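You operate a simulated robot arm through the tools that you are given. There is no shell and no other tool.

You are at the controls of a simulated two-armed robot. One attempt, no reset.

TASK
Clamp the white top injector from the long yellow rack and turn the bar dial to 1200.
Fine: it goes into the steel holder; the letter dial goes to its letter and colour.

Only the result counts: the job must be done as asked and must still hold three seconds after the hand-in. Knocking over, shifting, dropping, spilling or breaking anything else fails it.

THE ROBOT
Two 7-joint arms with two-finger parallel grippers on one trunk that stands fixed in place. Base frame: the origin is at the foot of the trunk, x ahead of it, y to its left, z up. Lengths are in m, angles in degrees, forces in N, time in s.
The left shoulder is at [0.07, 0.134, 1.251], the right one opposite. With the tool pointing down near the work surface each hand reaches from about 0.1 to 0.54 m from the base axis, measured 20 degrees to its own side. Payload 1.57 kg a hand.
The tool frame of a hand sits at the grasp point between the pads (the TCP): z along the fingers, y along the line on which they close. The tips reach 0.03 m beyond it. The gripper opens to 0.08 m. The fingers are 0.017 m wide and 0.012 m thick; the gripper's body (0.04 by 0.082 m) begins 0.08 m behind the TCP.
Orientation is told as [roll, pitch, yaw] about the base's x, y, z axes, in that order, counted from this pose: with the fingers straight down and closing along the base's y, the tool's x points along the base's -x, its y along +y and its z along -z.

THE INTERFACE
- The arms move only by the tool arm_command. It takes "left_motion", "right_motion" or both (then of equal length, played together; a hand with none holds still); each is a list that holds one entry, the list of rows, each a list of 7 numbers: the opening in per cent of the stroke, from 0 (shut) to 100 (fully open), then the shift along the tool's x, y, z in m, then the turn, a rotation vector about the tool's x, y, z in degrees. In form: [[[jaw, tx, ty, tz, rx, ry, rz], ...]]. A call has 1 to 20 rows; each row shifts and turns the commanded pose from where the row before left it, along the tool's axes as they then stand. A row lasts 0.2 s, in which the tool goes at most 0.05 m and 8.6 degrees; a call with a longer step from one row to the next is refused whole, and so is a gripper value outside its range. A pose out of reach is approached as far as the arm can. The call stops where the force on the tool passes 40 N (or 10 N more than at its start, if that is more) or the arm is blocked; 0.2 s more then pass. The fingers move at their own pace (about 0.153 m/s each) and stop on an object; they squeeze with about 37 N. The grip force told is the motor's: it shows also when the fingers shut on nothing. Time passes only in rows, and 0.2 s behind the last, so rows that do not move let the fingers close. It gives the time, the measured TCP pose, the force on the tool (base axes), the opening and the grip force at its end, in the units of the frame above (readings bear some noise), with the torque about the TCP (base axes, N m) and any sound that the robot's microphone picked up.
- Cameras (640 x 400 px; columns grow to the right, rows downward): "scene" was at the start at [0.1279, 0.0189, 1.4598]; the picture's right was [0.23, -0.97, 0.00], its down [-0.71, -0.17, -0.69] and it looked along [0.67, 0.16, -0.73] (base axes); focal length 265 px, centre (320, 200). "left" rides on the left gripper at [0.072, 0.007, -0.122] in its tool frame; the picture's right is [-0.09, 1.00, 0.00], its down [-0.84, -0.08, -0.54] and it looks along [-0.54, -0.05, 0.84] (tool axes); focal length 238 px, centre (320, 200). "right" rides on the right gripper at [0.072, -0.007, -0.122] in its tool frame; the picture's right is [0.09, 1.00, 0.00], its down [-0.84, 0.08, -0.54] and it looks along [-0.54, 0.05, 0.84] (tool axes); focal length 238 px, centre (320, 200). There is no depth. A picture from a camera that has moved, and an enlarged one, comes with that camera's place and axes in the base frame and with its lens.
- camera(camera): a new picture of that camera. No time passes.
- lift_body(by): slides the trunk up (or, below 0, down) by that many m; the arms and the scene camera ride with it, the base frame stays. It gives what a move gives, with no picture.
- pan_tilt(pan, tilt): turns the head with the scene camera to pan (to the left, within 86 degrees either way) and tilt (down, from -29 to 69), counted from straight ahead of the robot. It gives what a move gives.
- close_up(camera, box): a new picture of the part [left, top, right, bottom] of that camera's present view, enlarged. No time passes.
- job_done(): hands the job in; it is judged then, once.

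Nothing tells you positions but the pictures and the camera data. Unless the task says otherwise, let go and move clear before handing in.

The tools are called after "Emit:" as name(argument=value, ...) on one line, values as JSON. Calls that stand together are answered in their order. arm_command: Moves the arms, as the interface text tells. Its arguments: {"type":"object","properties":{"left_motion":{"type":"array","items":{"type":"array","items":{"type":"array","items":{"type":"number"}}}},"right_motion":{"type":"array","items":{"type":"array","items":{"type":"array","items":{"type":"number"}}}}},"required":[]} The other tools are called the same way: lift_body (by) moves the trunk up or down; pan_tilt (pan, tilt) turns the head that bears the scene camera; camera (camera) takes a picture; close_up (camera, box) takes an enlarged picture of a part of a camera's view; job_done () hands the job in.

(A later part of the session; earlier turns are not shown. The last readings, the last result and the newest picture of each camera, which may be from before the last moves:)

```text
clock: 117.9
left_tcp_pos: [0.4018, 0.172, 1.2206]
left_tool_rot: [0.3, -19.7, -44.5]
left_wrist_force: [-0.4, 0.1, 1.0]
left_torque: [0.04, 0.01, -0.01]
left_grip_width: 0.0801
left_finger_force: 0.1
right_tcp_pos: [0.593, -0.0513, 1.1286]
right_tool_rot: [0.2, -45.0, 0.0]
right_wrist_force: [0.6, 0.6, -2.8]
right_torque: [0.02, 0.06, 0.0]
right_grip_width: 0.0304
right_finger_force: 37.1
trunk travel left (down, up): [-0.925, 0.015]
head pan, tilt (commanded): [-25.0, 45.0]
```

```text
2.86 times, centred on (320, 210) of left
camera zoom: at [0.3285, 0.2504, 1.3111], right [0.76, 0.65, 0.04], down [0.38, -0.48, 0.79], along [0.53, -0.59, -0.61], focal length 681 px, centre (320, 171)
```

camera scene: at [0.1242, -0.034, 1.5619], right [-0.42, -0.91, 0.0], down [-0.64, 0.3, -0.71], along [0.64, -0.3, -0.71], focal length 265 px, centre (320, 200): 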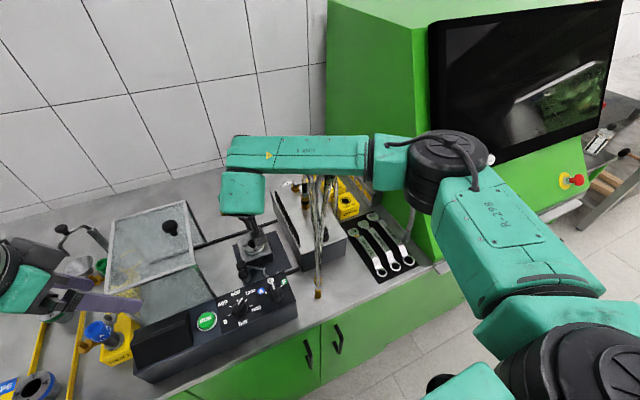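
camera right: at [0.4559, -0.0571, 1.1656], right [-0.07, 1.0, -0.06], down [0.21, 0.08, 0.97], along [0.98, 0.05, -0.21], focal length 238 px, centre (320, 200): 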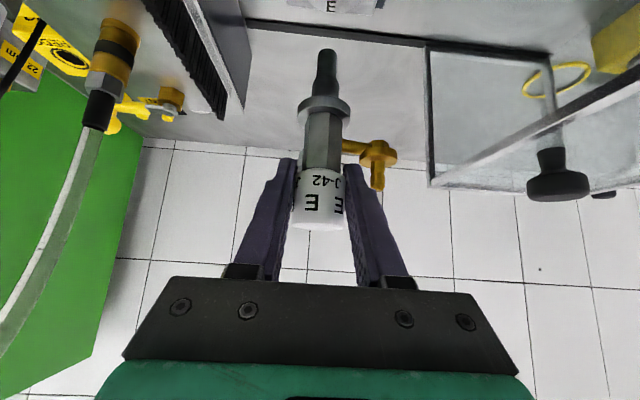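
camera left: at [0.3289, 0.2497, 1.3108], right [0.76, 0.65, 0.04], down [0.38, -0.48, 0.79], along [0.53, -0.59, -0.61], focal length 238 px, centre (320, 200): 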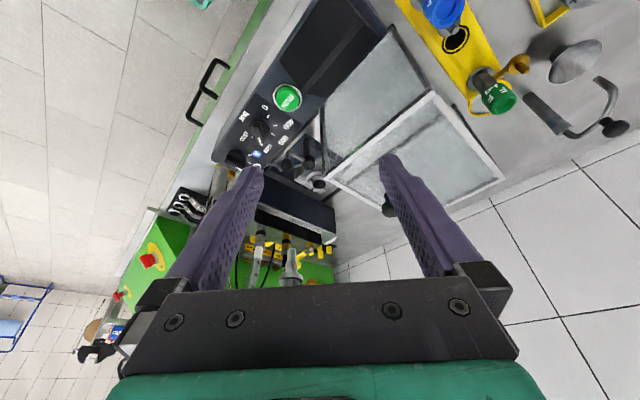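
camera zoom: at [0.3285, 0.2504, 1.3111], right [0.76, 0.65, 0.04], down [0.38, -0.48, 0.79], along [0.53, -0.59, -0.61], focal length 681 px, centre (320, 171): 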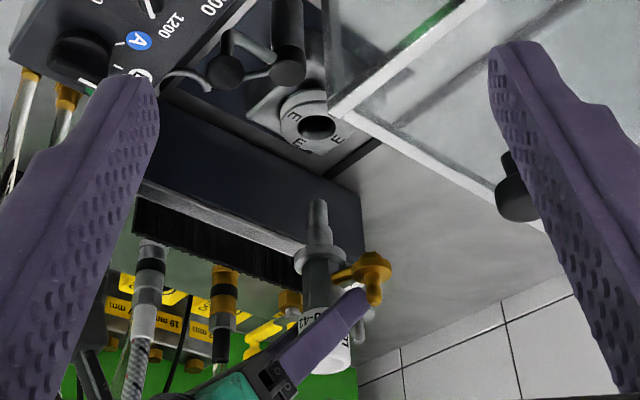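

Both views agree to about 2 mm. Descending slowly with a small correction until the nozzle tip is just at the bore mouth.

Emit:
arm_command(right_motion=[[[0, 0.0096, 0.0003, 0.0102, 0, 0, 0], [0, 0.0096, 0.0003, 0.0102, 0, 0, 0], [0, 0.0096, 0.0003, 0.0102, 0, 0, 0], [0, 0.0096, 0.0003, 0.0102, 0, 0, 0], [0, 0.0096, 0.0003, 0.0102, 0, 0, 0], [0, 0, 0, 0, 0, 0, 0]]])

Emit:
close_up(camera="left", box=[270, 120, 370, 240])

Emit:
camera(camera="right")

Emit:
camera(camera="scene")

```text
clock: 119.3
left_tcp_pos: [0.4023, 0.1704, 1.2222]
left_tool_rot: [0.2, -19.7, -44.5]
left_wrist_force: [0.5, 0.1, 0.3]
left_torque: [0.03, -0.01, -0.02]
left_grip_width: 0.0801
left_finger_force: 0.1
right_tcp_pos: [0.5954, -0.0498, 1.0595]
right_tool_rot: [0.1, -45.0, 0.1]
right_wrist_force: [0.3, 0.2, -2.9]
right_torque: [-0.01, 0.04, -0.02]
right_grip_width: 0.0306
right_finger_force: 36.7
trunk travel left (down, up): [-0.925, 0.015]
head pan, tilt (commanded): [-25.0, 45.0]
```

```text
3.33 times, centred on (320, 180) of left
camera zoom: at [0.3285, 0.2502, 1.3111], right [0.76, 0.65, 0.04], down [0.38, -0.48, 0.79], along [0.53, -0.59, -0.61], focal length 794 px, centre (320, 267)
```

zoom: 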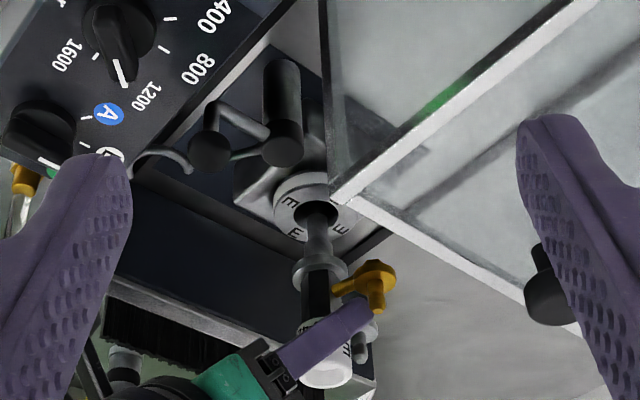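

```text
taken
camera right: at [0.4577, -0.0557, 1.0954], right [-0.07, 1.0, -0.06], down [0.21, 0.08, 0.97], along [0.98, 0.05, -0.21], focal length 238 px, centre (320, 200)
```

right: 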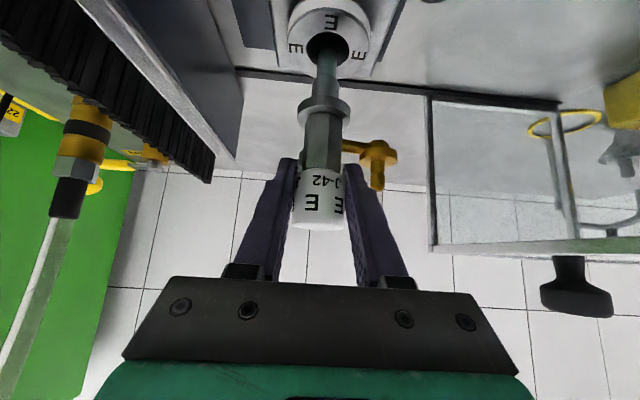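

```text
taken
camera scene: at [0.1243, -0.0342, 1.5619], right [-0.42, -0.91, 0.0], down [-0.64, 0.3, -0.71], along [0.64, -0.3, -0.71], focal length 265 px, centre (320, 200)
```

scene: 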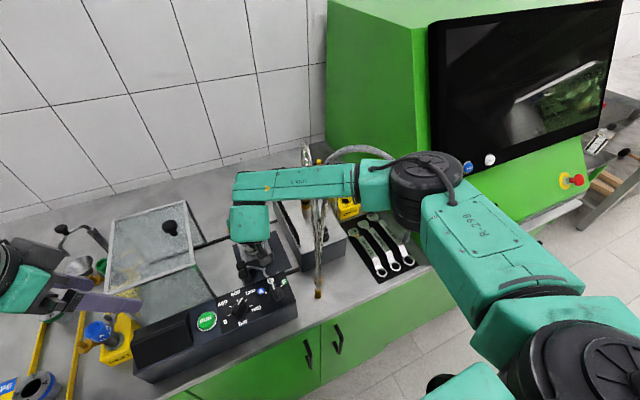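

The nozzle tip is centered over the bore in both views. Checking the forearm/tube clearance in the scene view before the final descent.

Emit:
close_up(camera="scene", box=[220, 120, 400, 300])

Emit:
close_up(camera="right", box=[260, 0, 400, 240])

```text
2.22 times, centred on (310, 210) of scene
camera zoom: at [0.1243, -0.0342, 1.5619], right [-0.42, -0.91, 0.0], down [-0.64, 0.3, -0.71], along [0.64, -0.3, -0.71], focal length 589 px, centre (342, 178)
```

zoom: 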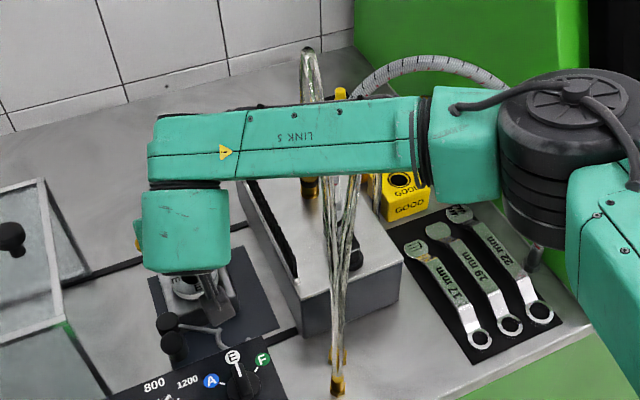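

```text
1.67 times, centred on (330, 120) of right
camera zoom: at [0.4577, -0.0557, 1.0954], right [-0.07, 1.0, -0.06], down [0.21, 0.08, 0.97], along [0.98, 0.05, -0.21], focal length 397 px, centre (303, 333)
```

zoom: 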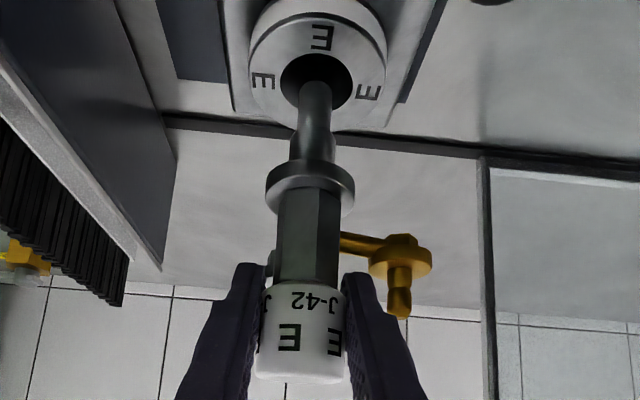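

Clearance is fine. Final descent in small steps into the bore.

Emit:
arm_command(right_motion=[[[0, 0.0053, 0, 0.0053, 0, 0, 0], [0, 0.0053, 0, 0.0053, 0, 0, 0], [0, 0.0053, 0, 0.0053, 0, 0, 0], [0, 0.0053, 0, 0.0053, 0, 0, 0], [0, 0, 0, 0, 0, 0, 0]]])

Emit:
close_up(camera="left", box=[270, 120, 370, 240])

Emit:
close_up(camera="right", box=[260, 0, 400, 240])

```text
clock: 120.5
left_tcp_pos: [0.4015, 0.1704, 1.2199]
left_tool_rot: [0.3, -19.7, -44.6]
left_wrist_force: [0.7, -0.1, -0.4]
left_torque: [0.0, -0.02, -0.01]
left_grip_width: 0.08
left_finger_force: 0.1
right_tcp_pos: [0.5957, -0.0493, 1.0307]
right_tool_rot: [0.0, -45.1, 0.0]
right_wrist_force: [0.2, 0.8, -2.6]
right_torque: [-0.01, 0.03, 0.0]
right_grip_width: 0.0309
right_finger_force: 37.0
trunk travel left (down, up): [-0.925, 0.015]
head pan, tilt (commanded): [-25.0, 45.0]
```

```text
3.33 times, centred on (320, 180) of left
camera zoom: at [0.3287, 0.2503, 1.3111], right [0.76, 0.65, 0.04], down [0.38, -0.48, 0.79], along [0.53, -0.59, -0.61], focal length 794 px, centre (320, 267)
```

zoom: 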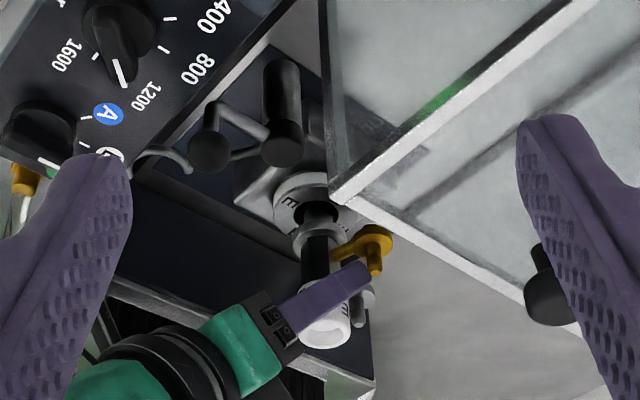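

```text
1.67 times, centred on (330, 120) of right
camera zoom: at [0.4582, -0.055, 1.0675], right [-0.07, 1.0, -0.06], down [0.21, 0.08, 0.97], along [0.98, 0.05, -0.21], focal length 397 px, centre (303, 333)
```

zoom: 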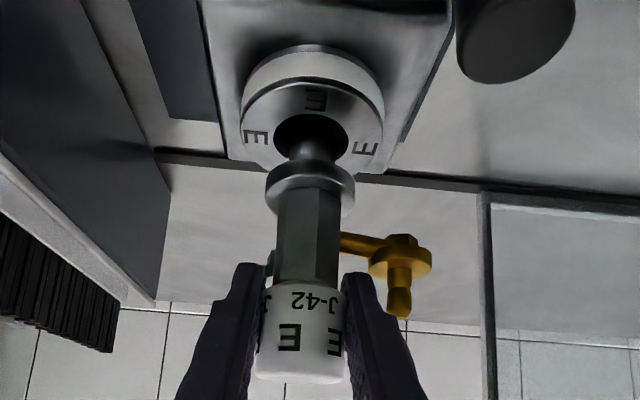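

Emit:
arm_command(right_motion=[[[0, 0.0035, 0, 0.0035, 0, 0, 0], [0, 0.0035, 0, 0.0035, 0, 0, 0], [0, 0.0018, 0, 0.0018, 0, 0, 0], [0, 0, 0, 0, 0, 0, 0]]])

Emit:
close_up(camera="right", box=[260, 0, 400, 240])

Emit:
close_up(camera="left", box=[270, 120, 370, 240])

```text
clock: 121.5
left_tcp_pos: [0.4019, 0.1701, 1.2205]
left_tool_rot: [0.2, -19.7, -44.5]
left_wrist_force: [-0.7, 1.2, 0.0]
left_torque: [0.0, -0.01, -0.03]
left_grip_width: 0.0798
left_finger_force: 0.0
right_tcp_pos: [0.5964, -0.0489, 1.0188]
right_tool_rot: [0.1, -45.1, 0.0]
right_wrist_force: [-0.6, 0.2, -2.7]
right_torque: [0.03, 0.03, 0.04]
right_grip_width: 0.0307
right_finger_force: 37.2
trunk travel left (down, up): [-0.925, 0.015]
head pan, tilt (commanded): [-25.0, 45.0]
```

```text
1.67 times, centred on (330, 120) of right
camera zoom: at [0.4581, -0.0539, 1.0548], right [-0.07, 1.0, -0.06], down [0.21, 0.08, 0.97], along [0.98, 0.05, -0.21], focal length 397 px, centre (303, 333)
```

zoom: 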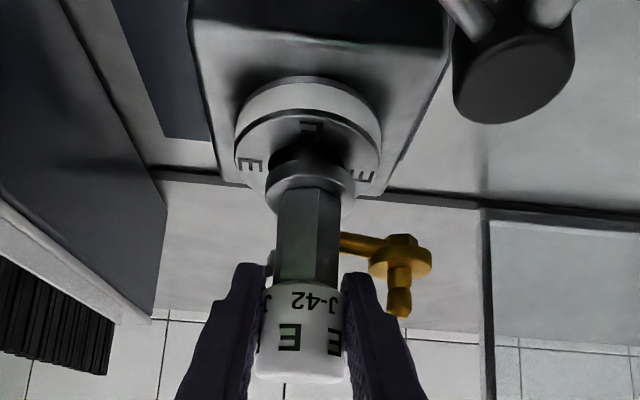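

```text
3.33 times, centred on (320, 180) of left
camera zoom: at [0.3286, 0.2503, 1.3111], right [0.76, 0.65, 0.04], down [0.38, -0.48, 0.79], along [0.53, -0.59, -0.61], focal length 794 px, centre (320, 267)
```

zoom: 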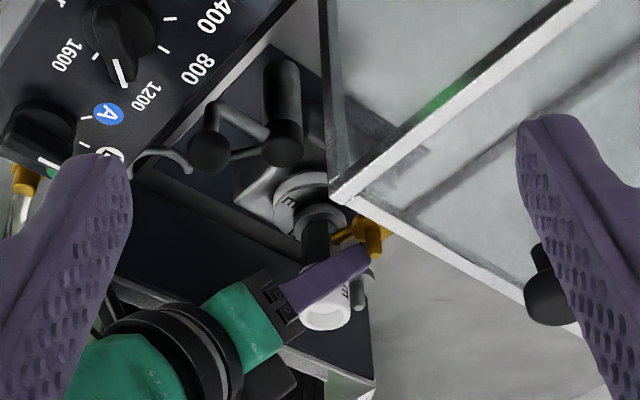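

Emit:
arm_command(right_motion=[[[0, 0.0028, 0, 0.0028, 0, 0, 0], [0, 0.0028, 0, 0.0028, 0, 0, 0], [0, 0, 0, 0, 0, 0, 0]]])

Emit:
close_up(camera="right", box=[260, 0, 400, 240])

```text
clock: 122.3
left_tcp_pos: [0.4004, 0.1709, 1.2213]
left_tool_rot: [0.3, -19.7, -44.5]
left_wrist_force: [0.0, 0.3, 0.0]
left_torque: [0.02, 0.0, -0.01]
left_grip_width: 0.0803
left_finger_force: 0.1
right_tcp_pos: [0.5961, -0.0481, 1.011]
right_tool_rot: [0.1, -45.2, 0.0]
right_wrist_force: [2.9, 0.3, 6.6]
right_torque: [0.19, -0.13, -0.04]
right_grip_width: 0.0309
right_finger_force: 37.4
trunk travel left (down, up): [-0.925, 0.015]
head pan, tilt (commanded): [-25.0, 45.0]
```

```text
1.67 times, centred on (330, 120) of right
camera zoom: at [0.4585, -0.0541, 1.0473], right [-0.07, 1.0, -0.06], down [0.2, 0.08, 0.98], along [0.98, 0.05, -0.21], focal length 397 px, centre (303, 333)
```

zoom: 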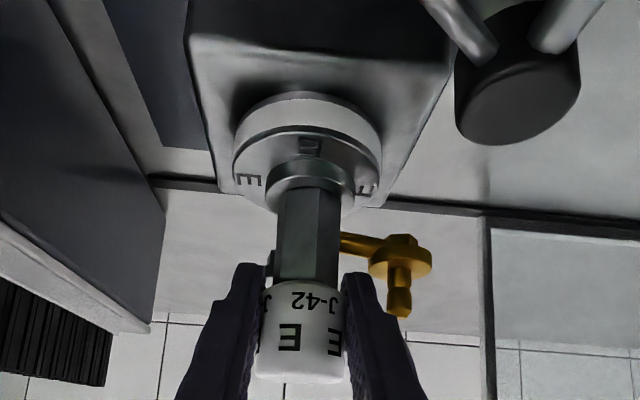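

Contact (~9 N upward) at TCP z=1.011, close to the predicted seating height. Looking closer to judge whether the collar is fully seated.

Emit:
close_up(camera="right", box=[280, 40, 380, 130])

Emit:
close_up(camera="left", box=[290, 140, 350, 220])

Emit:
close_up(camera="scene", box=[215, 190, 305, 290])

```text
4.44 times, centred on (330, 85) of right
camera zoom: at [0.4585, -0.0541, 1.0473], right [-0.07, 1.0, -0.06], down [0.2, 0.08, 0.98], along [0.98, 0.05, -0.21], focal length 1059 px, centre (276, 711)
```

zoom: 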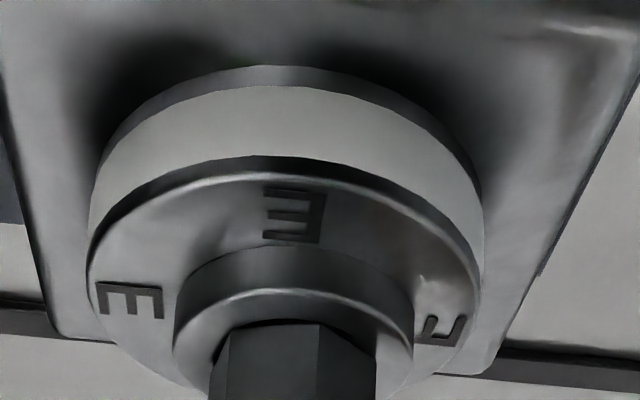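

```text
5.00 times, centred on (320, 180) of left
camera zoom: at [0.3273, 0.2504, 1.3116], right [0.76, 0.65, 0.04], down [0.37, -0.48, 0.79], along [0.53, -0.59, -0.61], focal length 1192 px, centre (320, 300)
```

zoom: 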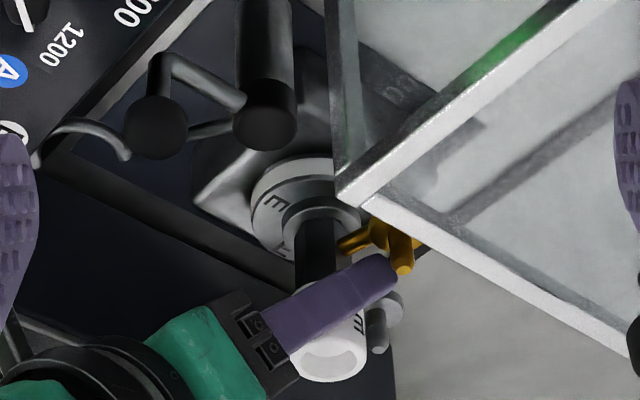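

```text
4.00 times, centred on (260, 240) of scene
camera zoom: at [0.1229, -0.034, 1.5622], right [-0.42, -0.91, 0.0], down [-0.64, 0.3, -0.71], along [0.64, -0.3, -0.71], focal length 1060 px, centre (560, 40)
```

zoom: 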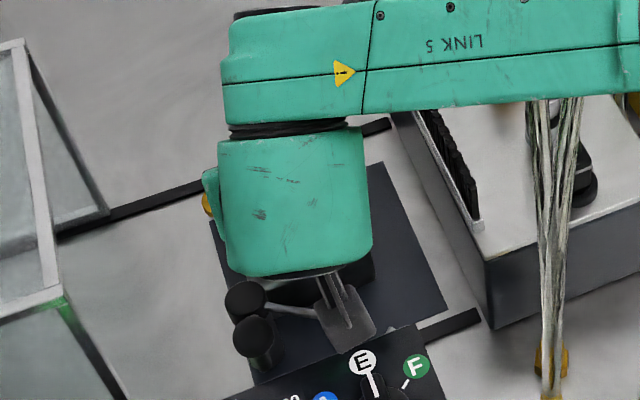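

The collar covers the bore and the height matches seating. I release with a very small opening (to avoid the port pin) and check that the injector stays put.

Emit:
arm_command(right_motion=[[[40, 0, 0, 0, 0, 0, 0], [42, 0, 0, 0, 0, 0, 0], [42, 0, 0, 0, 0, 0, 0]]])

Emit:
close_up(camera="right", box=[260, 0, 400, 240])

Emit:
close_up(camera="left", box=[290, 140, 350, 220])

```text
clock: 123.1
left_tcp_pos: [0.4005, 0.1705, 1.2226]
left_tool_rot: [0.3, -19.8, -44.6]
left_wrist_force: [0.4, -0.4, -0.8]
left_torque: [-0.03, 0.02, 0.0]
left_grip_width: 0.0802
left_finger_force: 0.0
right_tcp_pos: [0.5948, -0.0489, 1.0106]
right_tool_rot: [0.0, -45.1, 0.0]
right_wrist_force: [3.4, -0.2, 9.5]
right_torque: [0.17, -0.19, -0.1]
right_grip_width: 0.033
right_finger_force: 0.0
trunk travel left (down, up): [-0.925, 0.015]
head pan, tilt (commanded): [-25.0, 45.0]
```

```text
1.67 times, centred on (330, 120) of right
camera zoom: at [0.4578, -0.0544, 1.0471], right [-0.07, 1.0, -0.06], down [0.21, 0.08, 0.98], along [0.98, 0.05, -0.21], focal length 397 px, centre (303, 333)
```

zoom: 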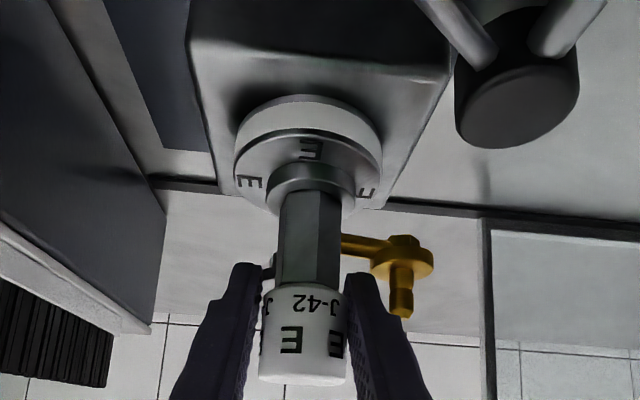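

```text
5.00 times, centred on (320, 180) of left
camera zoom: at [0.327, 0.2503, 1.3116], right [0.76, 0.65, 0.04], down [0.37, -0.48, 0.79], along [0.53, -0.59, -0.61], focal length 1192 px, centre (320, 300)
```

zoom: 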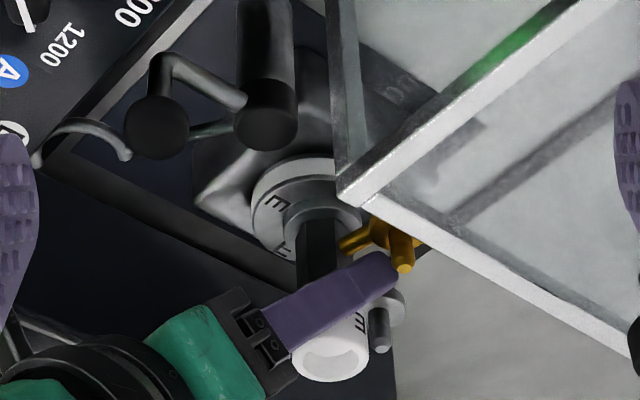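

The remaining ~9 N is my +y finger resting on the brown port pin (not the grip). I lift straight up a few millimetres to relieve it and check.

Emit:
arm_command(right_motion=[[[42, -0.0021, 0, -0.0021, 0, 0, 0], [42, 0, 0, 0, 0, 0, 0]]])

Emit:
close_up(camera="right", box=[260, 0, 400, 240])

```text
clock: 123.7
left_tcp_pos: [0.4003, 0.1721, 1.2211]
left_tool_rot: [0.4, -19.7, -44.6]
left_wrist_force: [0.1, -0.5, -0.4]
left_torque: [0.01, 0.0, 0.03]
left_grip_width: 0.0799
left_finger_force: 0.2
right_tcp_pos: [0.5948, -0.048, 1.0118]
right_tool_rot: [0.1, -44.9, 0.1]
right_wrist_force: [1.0, 0.5, 2.8]
right_torque: [0.05, -0.08, -0.06]
right_grip_width: 0.0336
right_finger_force: 0.5
trunk travel left (down, up): [-0.925, 0.015]
head pan, tilt (commanded): [-25.0, 45.0]
```

```text
1.67 times, centred on (330, 120) of right
camera zoom: at [0.4573, -0.0548, 1.0479], right [-0.07, 1.0, -0.06], down [0.21, 0.08, 0.97], along [0.98, 0.05, -0.21], focal length 397 px, centre (303, 333)
```

zoom: 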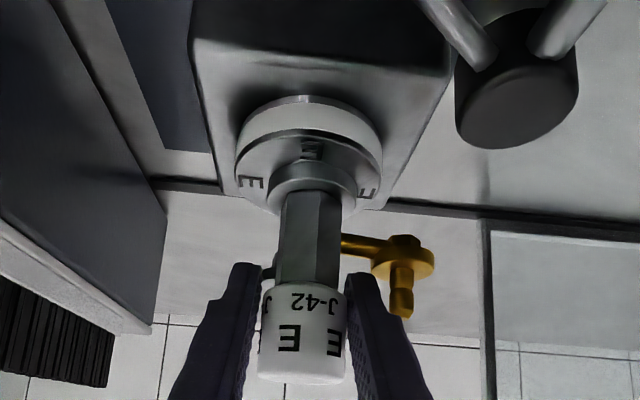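

Emit:
arm_command(right_motion=[[[42, -0.0014, 0, -0.0014, 0, 0, 0], [42, 0, 0, 0, 0, 0, 0]]])

Emit:
close_up(camera="right", box=[260, 0, 400, 240])

```text
clock: 124.3
left_tcp_pos: [0.4017, 0.1717, 1.2221]
left_tool_rot: [0.2, -19.7, -44.4]
left_wrist_force: [0.4, -0.4, 0.5]
left_torque: [0.02, 0.0, -0.02]
left_grip_width: 0.08
left_finger_force: 0.1
right_tcp_pos: [0.5959, -0.0482, 1.0149]
right_tool_rot: [0.1, -45.1, 0.1]
right_wrist_force: [-0.7, -0.4, -1.0]
right_torque: [0.01, 0.02, 0.02]
right_grip_width: 0.0334
right_finger_force: 0.0
trunk travel left (down, up): [-0.925, 0.015]
head pan, tilt (commanded): [-25.0, 45.0]
```

```text
1.67 times, centred on (330, 120) of right
camera zoom: at [0.458, -0.0541, 1.0505], right [-0.07, 1.0, -0.06], down [0.21, 0.08, 0.97], along [0.98, 0.05, -0.21], focal length 397 px, centre (303, 333)
```

zoom: 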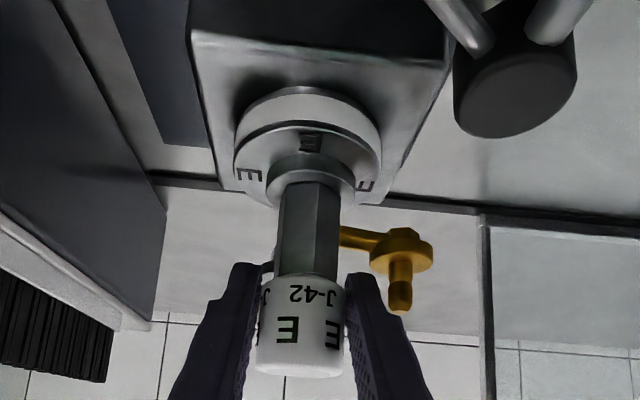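

Free of contact now. Retreating along the finger axis (back and up).

Emit:
arm_command(right_motion=[[[42, 0, 0, -0.006, 0, 0, 0], [42, 0, 0, -0.012, 0, 0, 0], [42, 0, 0, -0.02, 0, 0, 0], [42, 0, 0, -0.03, 0, 0, 0], [42, 0, 0, -0.03, 0, 0, 0], [42, 0, 0, 0, 0, 0, 0]]])

Emit:
camera(camera="right")

Emit:
close_up(camera="left", box=[270, 120, 370, 240])

Emit:
camera(camera="scene")

```text
clock: 125.7
left_tcp_pos: [0.4019, 0.1711, 1.2209]
left_tool_rot: [0.3, -19.8, -44.5]
left_wrist_force: [0.4, -0.1, 0.7]
left_torque: [-0.02, 0.04, 0.0]
left_grip_width: 0.08
left_finger_force: 0.0
right_tcp_pos: [0.526, -0.0494, 1.0842]
right_tool_rot: [0.1, -45.0, 0.1]
right_wrist_force: [0.3, -0.2, 0.0]
right_torque: [-0.01, 0.01, -0.03]
right_grip_width: 0.0336
right_finger_force: 0.1
trunk travel left (down, up): [-0.925, 0.015]
head pan, tilt (commanded): [-25.0, 45.0]
```

```text
taken
camera right: at [0.3884, -0.0559, 1.1203], right [-0.07, 1.0, -0.06], down [0.21, 0.08, 0.97], along [0.98, 0.05, -0.21], focal length 238 px, centre (320, 200)
```

right: 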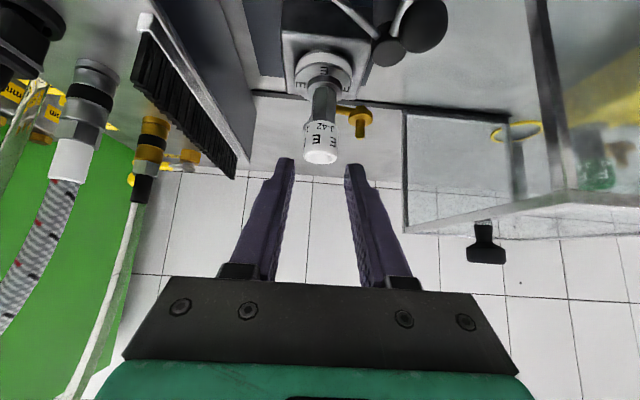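

```text
3.33 times, centred on (320, 180) of left
camera zoom: at [0.3283, 0.2505, 1.3111], right [0.76, 0.65, 0.04], down [0.38, -0.48, 0.79], along [0.53, -0.59, -0.61], focal length 794 px, centre (320, 267)
```

zoom: 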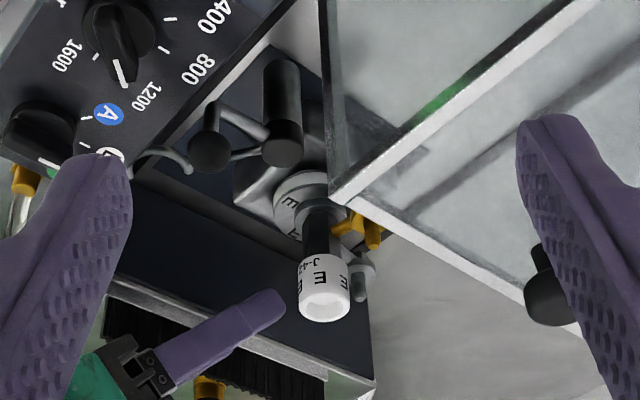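

```text
taken
camera scene: at [0.1241, -0.0339, 1.5619], right [-0.42, -0.91, 0.0], down [-0.64, 0.3, -0.71], along [0.64, -0.3, -0.71], focal length 265 px, centre (320, 200)
```

scene: 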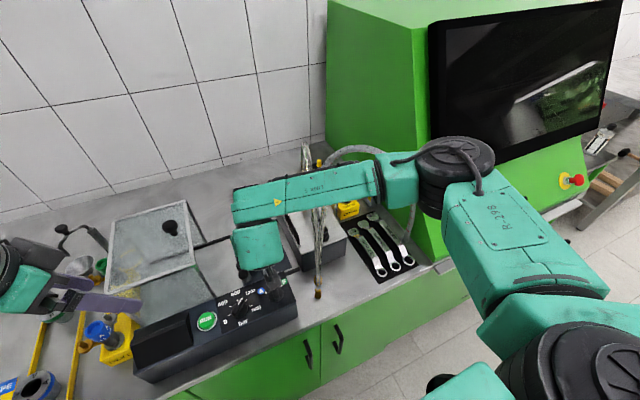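

The injector stands in the holder. Zooming in to verify its seating and the clamp geometry.

Emit:
close_up(camera="right", box=[270, 0, 460, 180])

Emit:
close_up(camera="left", box=[280, 130, 350, 230])

```text
2.22 times, centred on (365, 90) of right
camera zoom: at [0.3884, -0.0559, 1.1203], right [-0.07, 1.0, -0.06], down [0.21, 0.08, 0.97], along [0.98, 0.05, -0.21], focal length 530 px, centre (220, 444)
```

zoom: 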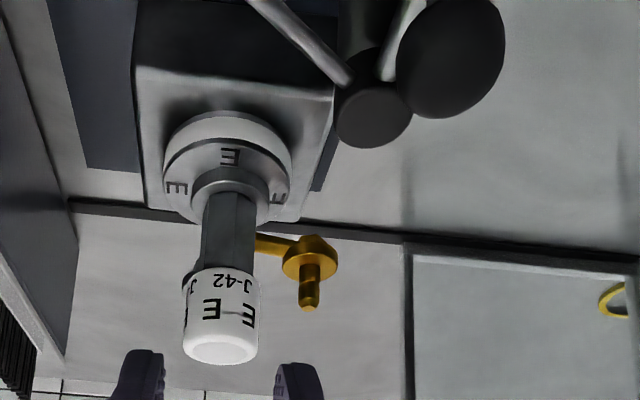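

```text
4.00 times, centred on (315, 180) of left
camera zoom: at [0.3283, 0.2505, 1.3111], right [0.76, 0.65, 0.04], down [0.38, -0.48, 0.79], along [0.53, -0.59, -0.61], focal length 953 px, centre (340, 280)
```

zoom: 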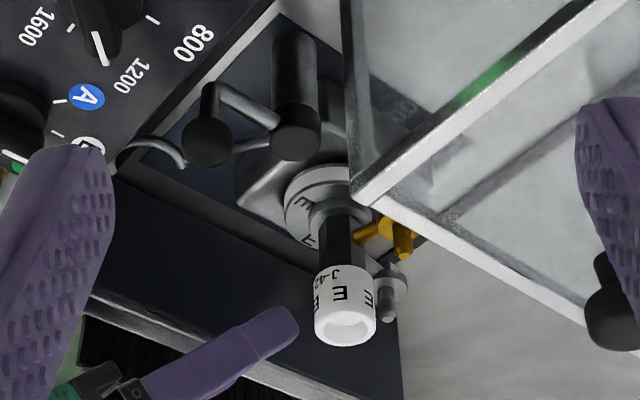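

Seated, vertical, ports at +x/+y. The swing clamp: hub [0.532,-0.006], ball handle [0.480,-0.006,1.01]; the fork must swing about +94° (counterclockwise). I un-tilt the right hand and place it above the ball.

Emit:
arm_command(right_motion=[[[44, 0, 0, 0, 0, 7.5, 0], [44, 0, 0, 0, 0, 7.5, 0], [44, 0, 0, 0, 0, 7.5, 0], [44, 0, 0, 0, 0, 7.5, 0], [44, 0, 0, 0, 0, 7.5, 0], [44, 0, 0, 0, 0, 7.5, 0], [44, 0.023, 0.0217, 0, 0, 0, 0], [44, 0.023, 0.0217, 0, 0, 0, 0], [44, 0, 0, 0, 0, 0, 0]]])

Emit:
camera(camera="right")

Emit:
close_up(camera="left", box=[240, 110, 380, 250])

Emit:
close_up(camera="scene", box=[200, 170, 320, 300])

```text
clock: 127.7
left_tcp_pos: [0.4015, 0.1709, 1.2224]
left_tool_rot: [0.3, -19.8, -44.5]
left_wrist_force: [-0.4, -0.8, 0.6]
left_torque: [0.0, 0.0, -0.02]
left_grip_width: 0.08
left_finger_force: 0.0
right_tcp_pos: [0.4797, -0.0065, 1.0857]
right_tool_rot: [0.1, 0.0, 0.1]
right_wrist_force: [0.4, 0.2, -1.0]
right_torque: [0.02, 0.03, 0.01]
right_grip_width: 0.0352
right_finger_force: 0.0
trunk travel left (down, up): [-0.925, 0.015]
head pan, tilt (commanded): [-25.0, 45.0]
```

```text
taken
camera right: at [0.4084, -0.0121, 1.2071], right [-0.09, 1.0, 0.0], down [0.84, 0.08, 0.54], along [0.54, 0.05, -0.84], focal length 238 px, centre (320, 200)
```

right: 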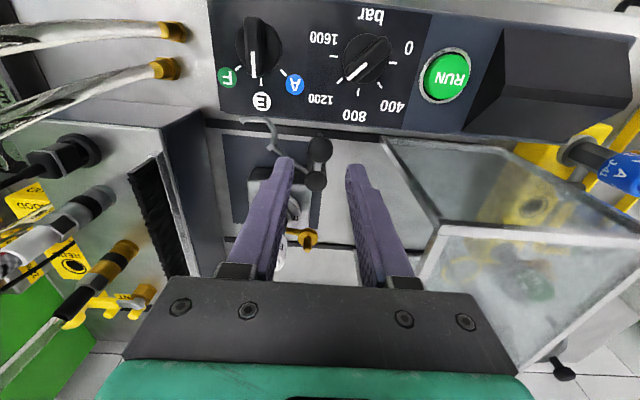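

```text
2.86 times, centred on (310, 180) of left
camera zoom: at [0.3287, 0.2503, 1.3111], right [0.76, 0.65, 0.04], down [0.38, -0.48, 0.79], along [0.53, -0.59, -0.61], focal length 681 px, centre (349, 257)
```

zoom: 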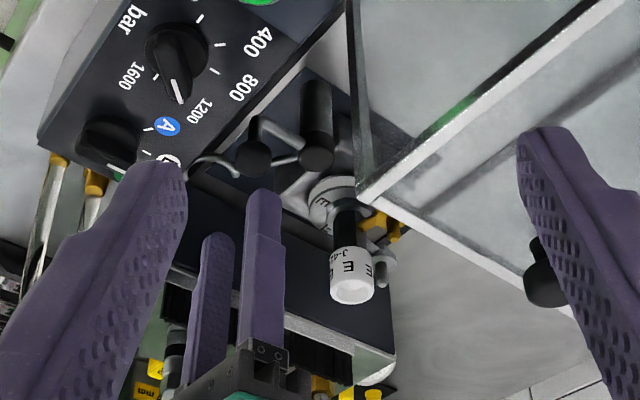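

```text
3.08 times, centred on (260, 235) of scene
camera zoom: at [0.1245, -0.0341, 1.5619], right [-0.42, -0.91, 0.0], down [-0.64, 0.3, -0.71], along [0.64, -0.3, -0.71], focal length 816 px, centre (505, 92)
```

zoom: 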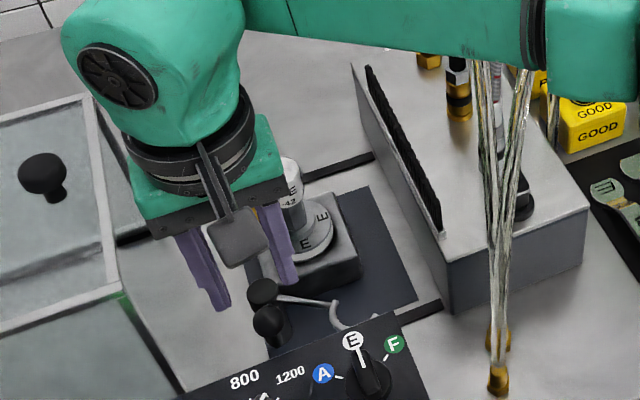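

Emit:
close_up(camera="right", box=[250, 100, 390, 240])

```text
2.86 times, centred on (320, 170) of right
camera zoom: at [0.4084, -0.0121, 1.2071], right [-0.09, 1.0, 0.0], down [0.84, 0.08, 0.54], along [0.54, 0.05, -0.84], focal length 681 px, centre (320, 286)
```

zoom: 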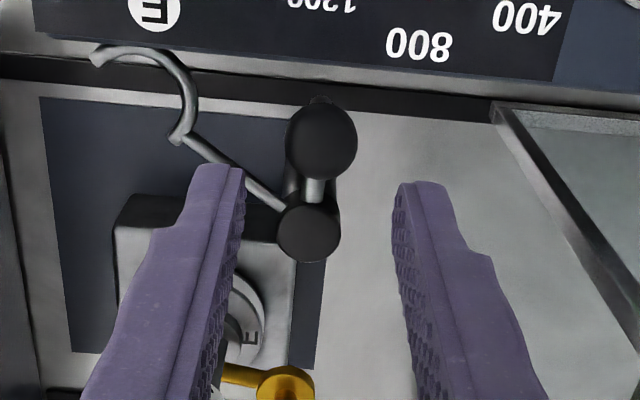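

Ball is centered between the fingers. Descending to grip it (tips to z≈0.992).

Emit:
arm_command(right_motion=[[[44, -0.0015, 0, 0.025, 0, 0, 0], [44, 0, 0, 0.02, 0, 0, 0], [44, 0, 0, 0.012, 0, 0, 0], [44, 0, 0, 0.006, 0, 0, 0], [44, 0, 0, 0, 0, 0, 0]]])

Emit:
close_up(camera="right", box=[250, 100, 390, 240])

Emit:
close_up(camera="left", box=[240, 110, 380, 250])

```text
clock: 128.9
left_tcp_pos: [0.4005, 0.1721, 1.2217]
left_tool_rot: [0.3, -19.8, -44.4]
left_wrist_force: [0.2, 0.8, 0.1]
left_torque: [0.02, 0.01, 0.03]
left_grip_width: 0.08
left_finger_force: 0.1
right_tcp_pos: [0.4814, -0.0059, 1.0213]
right_tool_rot: [-0.1, 0.0, 0.2]
right_wrist_force: [0.2, -0.1, 0.3]
right_torque: [-0.03, 0.04, -0.02]
right_grip_width: 0.0354
right_finger_force: 0.1
trunk travel left (down, up): [-0.925, 0.015]
head pan, tilt (commanded): [-25.0, 45.0]
```

```text
2.86 times, centred on (320, 170) of right
camera zoom: at [0.4092, -0.0124, 1.1434], right [-0.09, 1.0, 0.0], down [0.84, 0.08, 0.54], along [0.54, 0.05, -0.84], focal length 681 px, centre (320, 286)
```

zoom: 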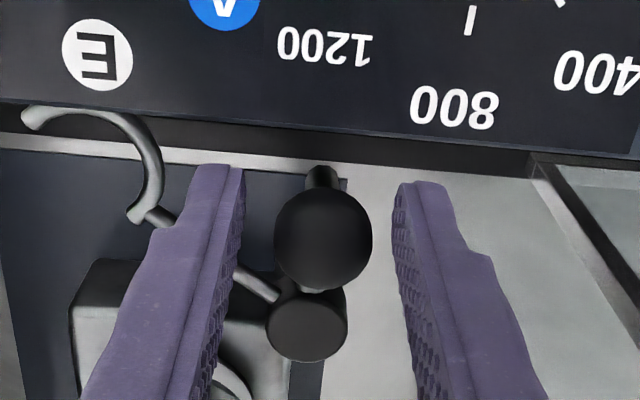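

```text
2.86 times, centred on (310, 180) of left
camera zoom: at [0.3281, 0.2504, 1.3112], right [0.76, 0.65, 0.04], down [0.38, -0.48, 0.79], along [0.53, -0.59, -0.61], focal length 681 px, centre (349, 257)
```

zoom: 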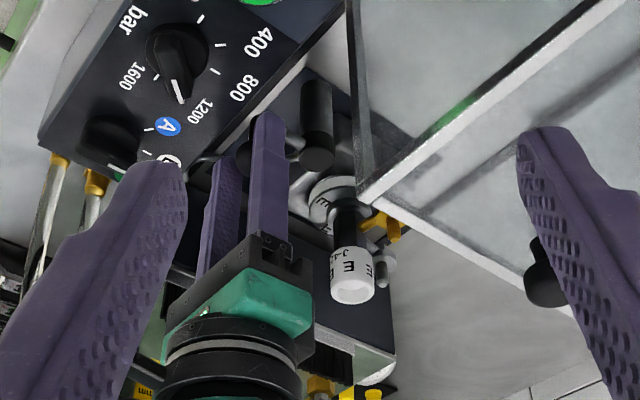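

Closing on the ball knob.

Emit:
arm_command(right_motion=[[[34, 0, 0, 0, 0, 0, 0], [20, 0, 0, 0, 0, 0, 0], [0, 0, 0, 0, 0, 0, 0], [0, 0, 0, 0, 0, 0, 0]]])

Emit:
close_up(camera="right", box=[250, 100, 390, 240])

```text
clock: 129.9
left_tcp_pos: [0.4009, 0.1712, 1.2208]
left_tool_rot: [0.3, -19.8, -44.5]
left_wrist_force: [-0.6, -0.2, 0.5]
left_torque: [0.01, -0.03, -0.02]
left_grip_width: 0.0802
left_finger_force: 0.0
right_tcp_pos: [0.4807, -0.0064, 1.0199]
right_tool_rot: [0.0, -0.1, 0.2]
right_wrist_force: [-1.8, 1.8, -1.7]
right_torque: [0.04, 0.06, -0.03]
right_grip_width: 0.0225
right_finger_force: 35.5
trunk travel left (down, up): [-0.925, 0.015]
head pan, tilt (commanded): [-25.0, 45.0]
```

```text
2.86 times, centred on (320, 170) of right
camera zoom: at [0.409, -0.0123, 1.1436], right [-0.09, 1.0, 0.0], down [0.84, 0.08, 0.54], along [0.54, 0.05, -0.84], focal length 681 px, centre (320, 286)
```

zoom: 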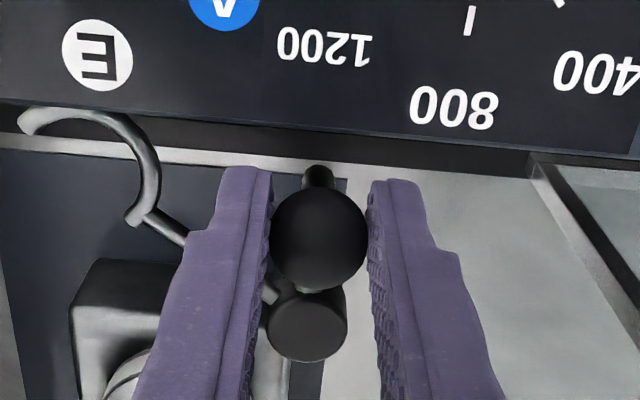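

The ball is gripped (22.5 mm). Now swinging the lever in small arc steps, watching the forces.

Emit:
arm_command(right_motion=[[[0, -0.0007, -0.0085, 0, 0, 0, 0], [0, -0.0023, -0.0083, 0, 0, 0, 0], [0, -0.0036, -0.0077, 0, 0, 0, 0], [0, 0, 0, 0, 0, 0, 0]]])

Emit:
close_up(camera="right", box=[220, 80, 400, 260])

Emit:
close_up(camera="left", box=[240, 110, 380, 250])

```text
clock: 130.9
left_tcp_pos: [0.4014, 0.1736, 1.2215]
left_tool_rot: [0.1, -19.8, -44.5]
left_wrist_force: [0.8, 0.7, -0.6]
left_torque: [0.01, 0.01, 0.03]
left_grip_width: 0.08
left_finger_force: 0.1
right_tcp_pos: [0.4898, -0.0302, 1.0204]
right_tool_rot: [-0.1, 0.0, 0.0]
right_wrist_force: [-4.7, 6.3, -7.1]
right_torque: [0.04, 0.29, 0.33]
right_grip_width: 0.0222
right_finger_force: 34.9
trunk travel left (down, up): [-0.925, 0.015]
head pan, tilt (commanded): [-25.0, 45.0]
```

```text
2.22 times, centred on (310, 170) of right
camera zoom: at [0.4175, -0.0352, 1.1442], right [-0.09, 1.0, 0.0], down [0.84, 0.08, 0.54], along [0.54, 0.05, -0.84], focal length 530 px, centre (342, 267)
```

zoom: 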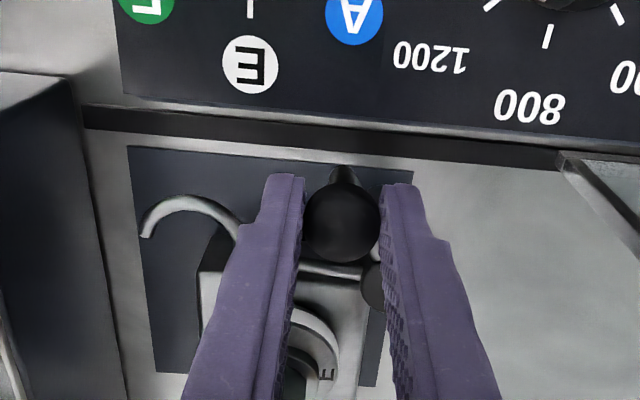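

```text
2.86 times, centred on (310, 180) of left
camera zoom: at [0.3279, 0.2521, 1.3108], right [0.76, 0.65, 0.04], down [0.37, -0.48, 0.79], along [0.53, -0.59, -0.61], focal length 681 px, centre (349, 257)
```

zoom: 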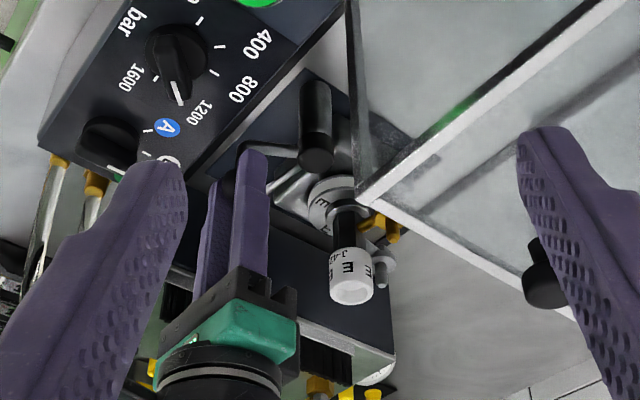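

The lever turns and the fork is swinging. I continue along the arc with a slightly larger radius and a tiny downward allowance.

Emit:
arm_command(right_motion=[[[0, -0.0012, -0.0082, 0.001, 0, 0, 0], [0, -0.0064, -0.0064, 0.001, 0, 0, 0], [0, 0, 0, 0, 0, 0, 0]]])

Emit:
close_up(camera="right", box=[220, 80, 400, 260])

Emit:
close_up(camera="left", box=[240, 110, 380, 250])

```text
clock: 131.7
left_tcp_pos: [0.3987, 0.1741, 1.2222]
left_tool_rot: [0.4, -19.9, -44.4]
left_wrist_force: [0.2, 0.1, -0.1]
left_torque: [0.01, 0.02, 0.01]
left_grip_width: 0.0798
left_finger_force: 0.0
right_tcp_pos: [0.4948, -0.0399, 1.0212]
right_tool_rot: [0.1, -0.3, 0.1]
right_wrist_force: [-0.5, 8.4, 15.1]
right_torque: [0.25, 0.15, 0.36]
right_grip_width: 0.0221
right_finger_force: 34.8
trunk travel left (down, up): [-0.925, 0.015]
head pan, tilt (commanded): [-25.0, 45.0]
```

```text
2.22 times, centred on (310, 170) of right
camera zoom: at [0.4229, -0.047, 1.1437], right [-0.09, 1.0, 0.0], down [0.83, 0.08, 0.55], along [0.54, 0.05, -0.84], focal length 530 px, centre (342, 267)
```

zoom: 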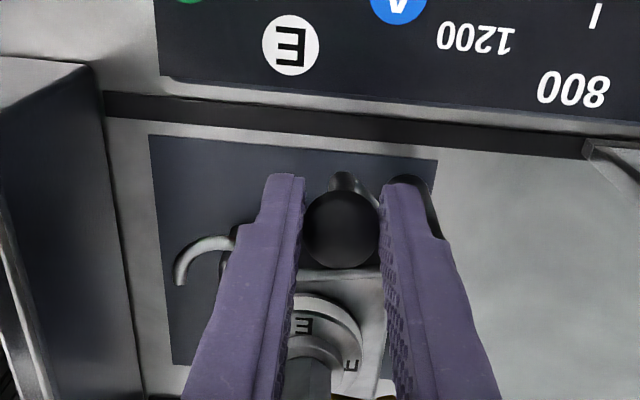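

```text
2.86 times, centred on (310, 180) of left
camera zoom: at [0.3253, 0.2533, 1.3117], right [0.76, 0.65, 0.04], down [0.37, -0.48, 0.79], along [0.53, -0.59, -0.61], focal length 681 px, centre (349, 257)
```

zoom: 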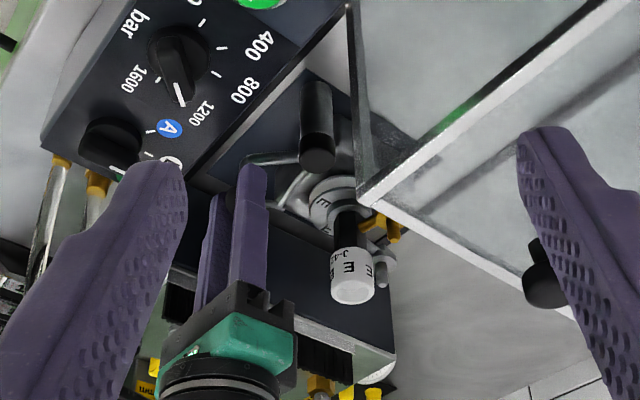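

Lever friction is only ~7 N; the vertical force was from my 2 mm lowering, so I undo that and continue along the arc (r≈49 mm).

Emit:
arm_command(right_motion=[[[0, -0.0065, -0.0056, -0.0015, 0, 0, 0], [0, -0.0073, -0.0048, 0, 0, 0, 0], [0, 0, 0, 0, 0, 0, 0]]])

Emit:
close_up(camera="right", box=[220, 80, 400, 260])

Emit:
close_up(camera="left", box=[240, 110, 380, 250])

```text
clock: 132.5
left_tcp_pos: [0.4002, 0.1744, 1.2199]
left_tool_rot: [0.2, -19.9, -44.5]
left_wrist_force: [0.2, 0.2, 0.0]
left_torque: [0.02, 0.01, 0.01]
left_grip_width: 0.0799
left_finger_force: 0.1
right_tcp_pos: [0.5078, -0.0513, 1.0208]
right_tool_rot: [-0.3, 0.1, 0.3]
right_wrist_force: [-5.2, 9.7, -4.3]
right_torque: [0.15, 0.29, 0.49]
right_grip_width: 0.0225
right_finger_force: 35.2
trunk travel left (down, up): [-0.925, 0.015]
head pan, tilt (commanded): [-25.0, 45.0]
```

```text
2.22 times, centred on (310, 170) of right
camera zoom: at [0.4367, -0.0568, 1.1438], right [-0.1, 1.0, 0.0], down [0.84, 0.08, 0.54], along [0.54, 0.05, -0.84], focal length 530 px, centre (342, 267)
```

zoom: 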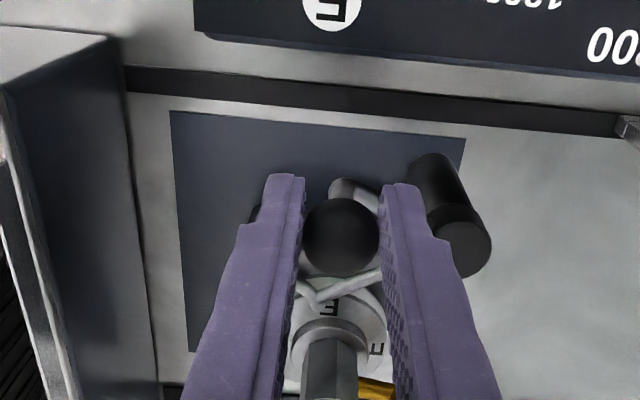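

```text
2.86 times, centred on (310, 180) of left
camera zoom: at [0.3271, 0.2537, 1.3106], right [0.76, 0.65, 0.03], down [0.37, -0.48, 0.79], along [0.53, -0.59, -0.61], focal length 681 px, centre (349, 257)
```

zoom: 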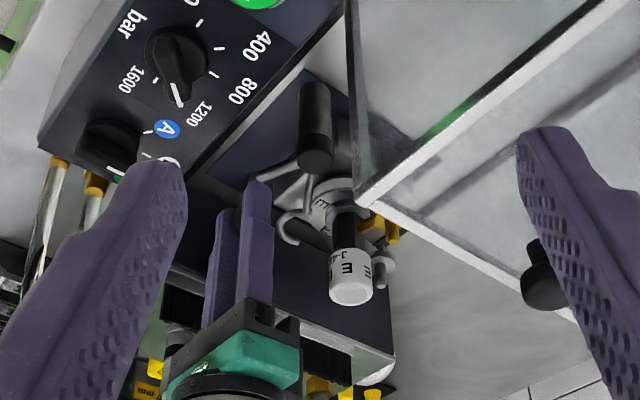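

The fork is approaching the injector. Continuing the arc.

Emit:
arm_command(right_motion=[[[0, -0.0075, -0.0016, 0, 0, 0, 0], [0, -0.0078, -0.0008, 0, 0, 0, 0], [0, 0, 0, 0, 0, 0, 0]]])

Emit:
close_up(camera="right", box=[220, 80, 400, 280])

Emit:
close_up(camera="left", box=[260, 110, 360, 230])

```text
clock: 133.3
left_tcp_pos: [0.4002, 0.1725, 1.2215]
left_tool_rot: [0.1, -19.8, -44.5]
left_wrist_force: [-1.4, 0.1, 0.4]
left_torque: [0.0, 0.01, -0.02]
left_grip_width: 0.0798
left_finger_force: 0.0
right_tcp_pos: [0.5235, -0.0544, 1.0208]
right_tool_rot: [0.0, 0.0, 0.2]
right_wrist_force: [-5.4, 8.5, -6.0]
right_torque: [0.1, 0.4, 0.44]
right_grip_width: 0.0222
right_finger_force: 34.9
trunk travel left (down, up): [-0.925, 0.015]
head pan, tilt (commanded): [-25.0, 45.0]
```

```text
2.00 times, centred on (310, 180) of right
camera zoom: at [0.4519, -0.0607, 1.144], right [-0.09, 1.0, 0.0], down [0.84, 0.08, 0.54], along [0.54, 0.05, -0.84], focal length 477 px, centre (340, 240)
```

zoom: 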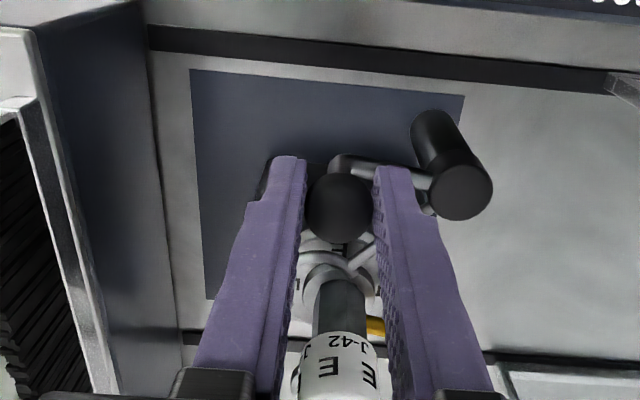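

```text
3.33 times, centred on (310, 170) of left
camera zoom: at [0.3273, 0.2529, 1.3109], right [0.76, 0.65, 0.04], down [0.37, -0.48, 0.79], along [0.53, -0.59, -0.61], focal length 794 px, centre (353, 300)
```

zoom: 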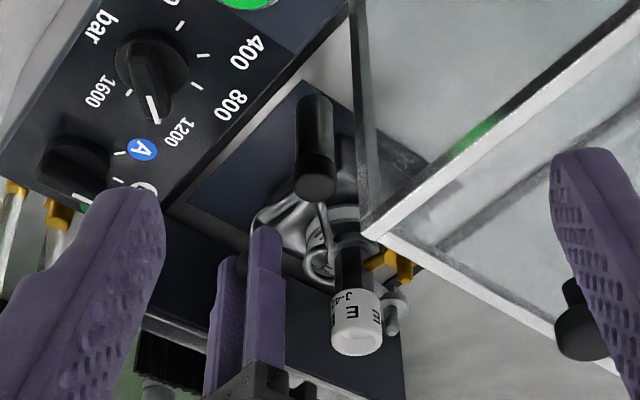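

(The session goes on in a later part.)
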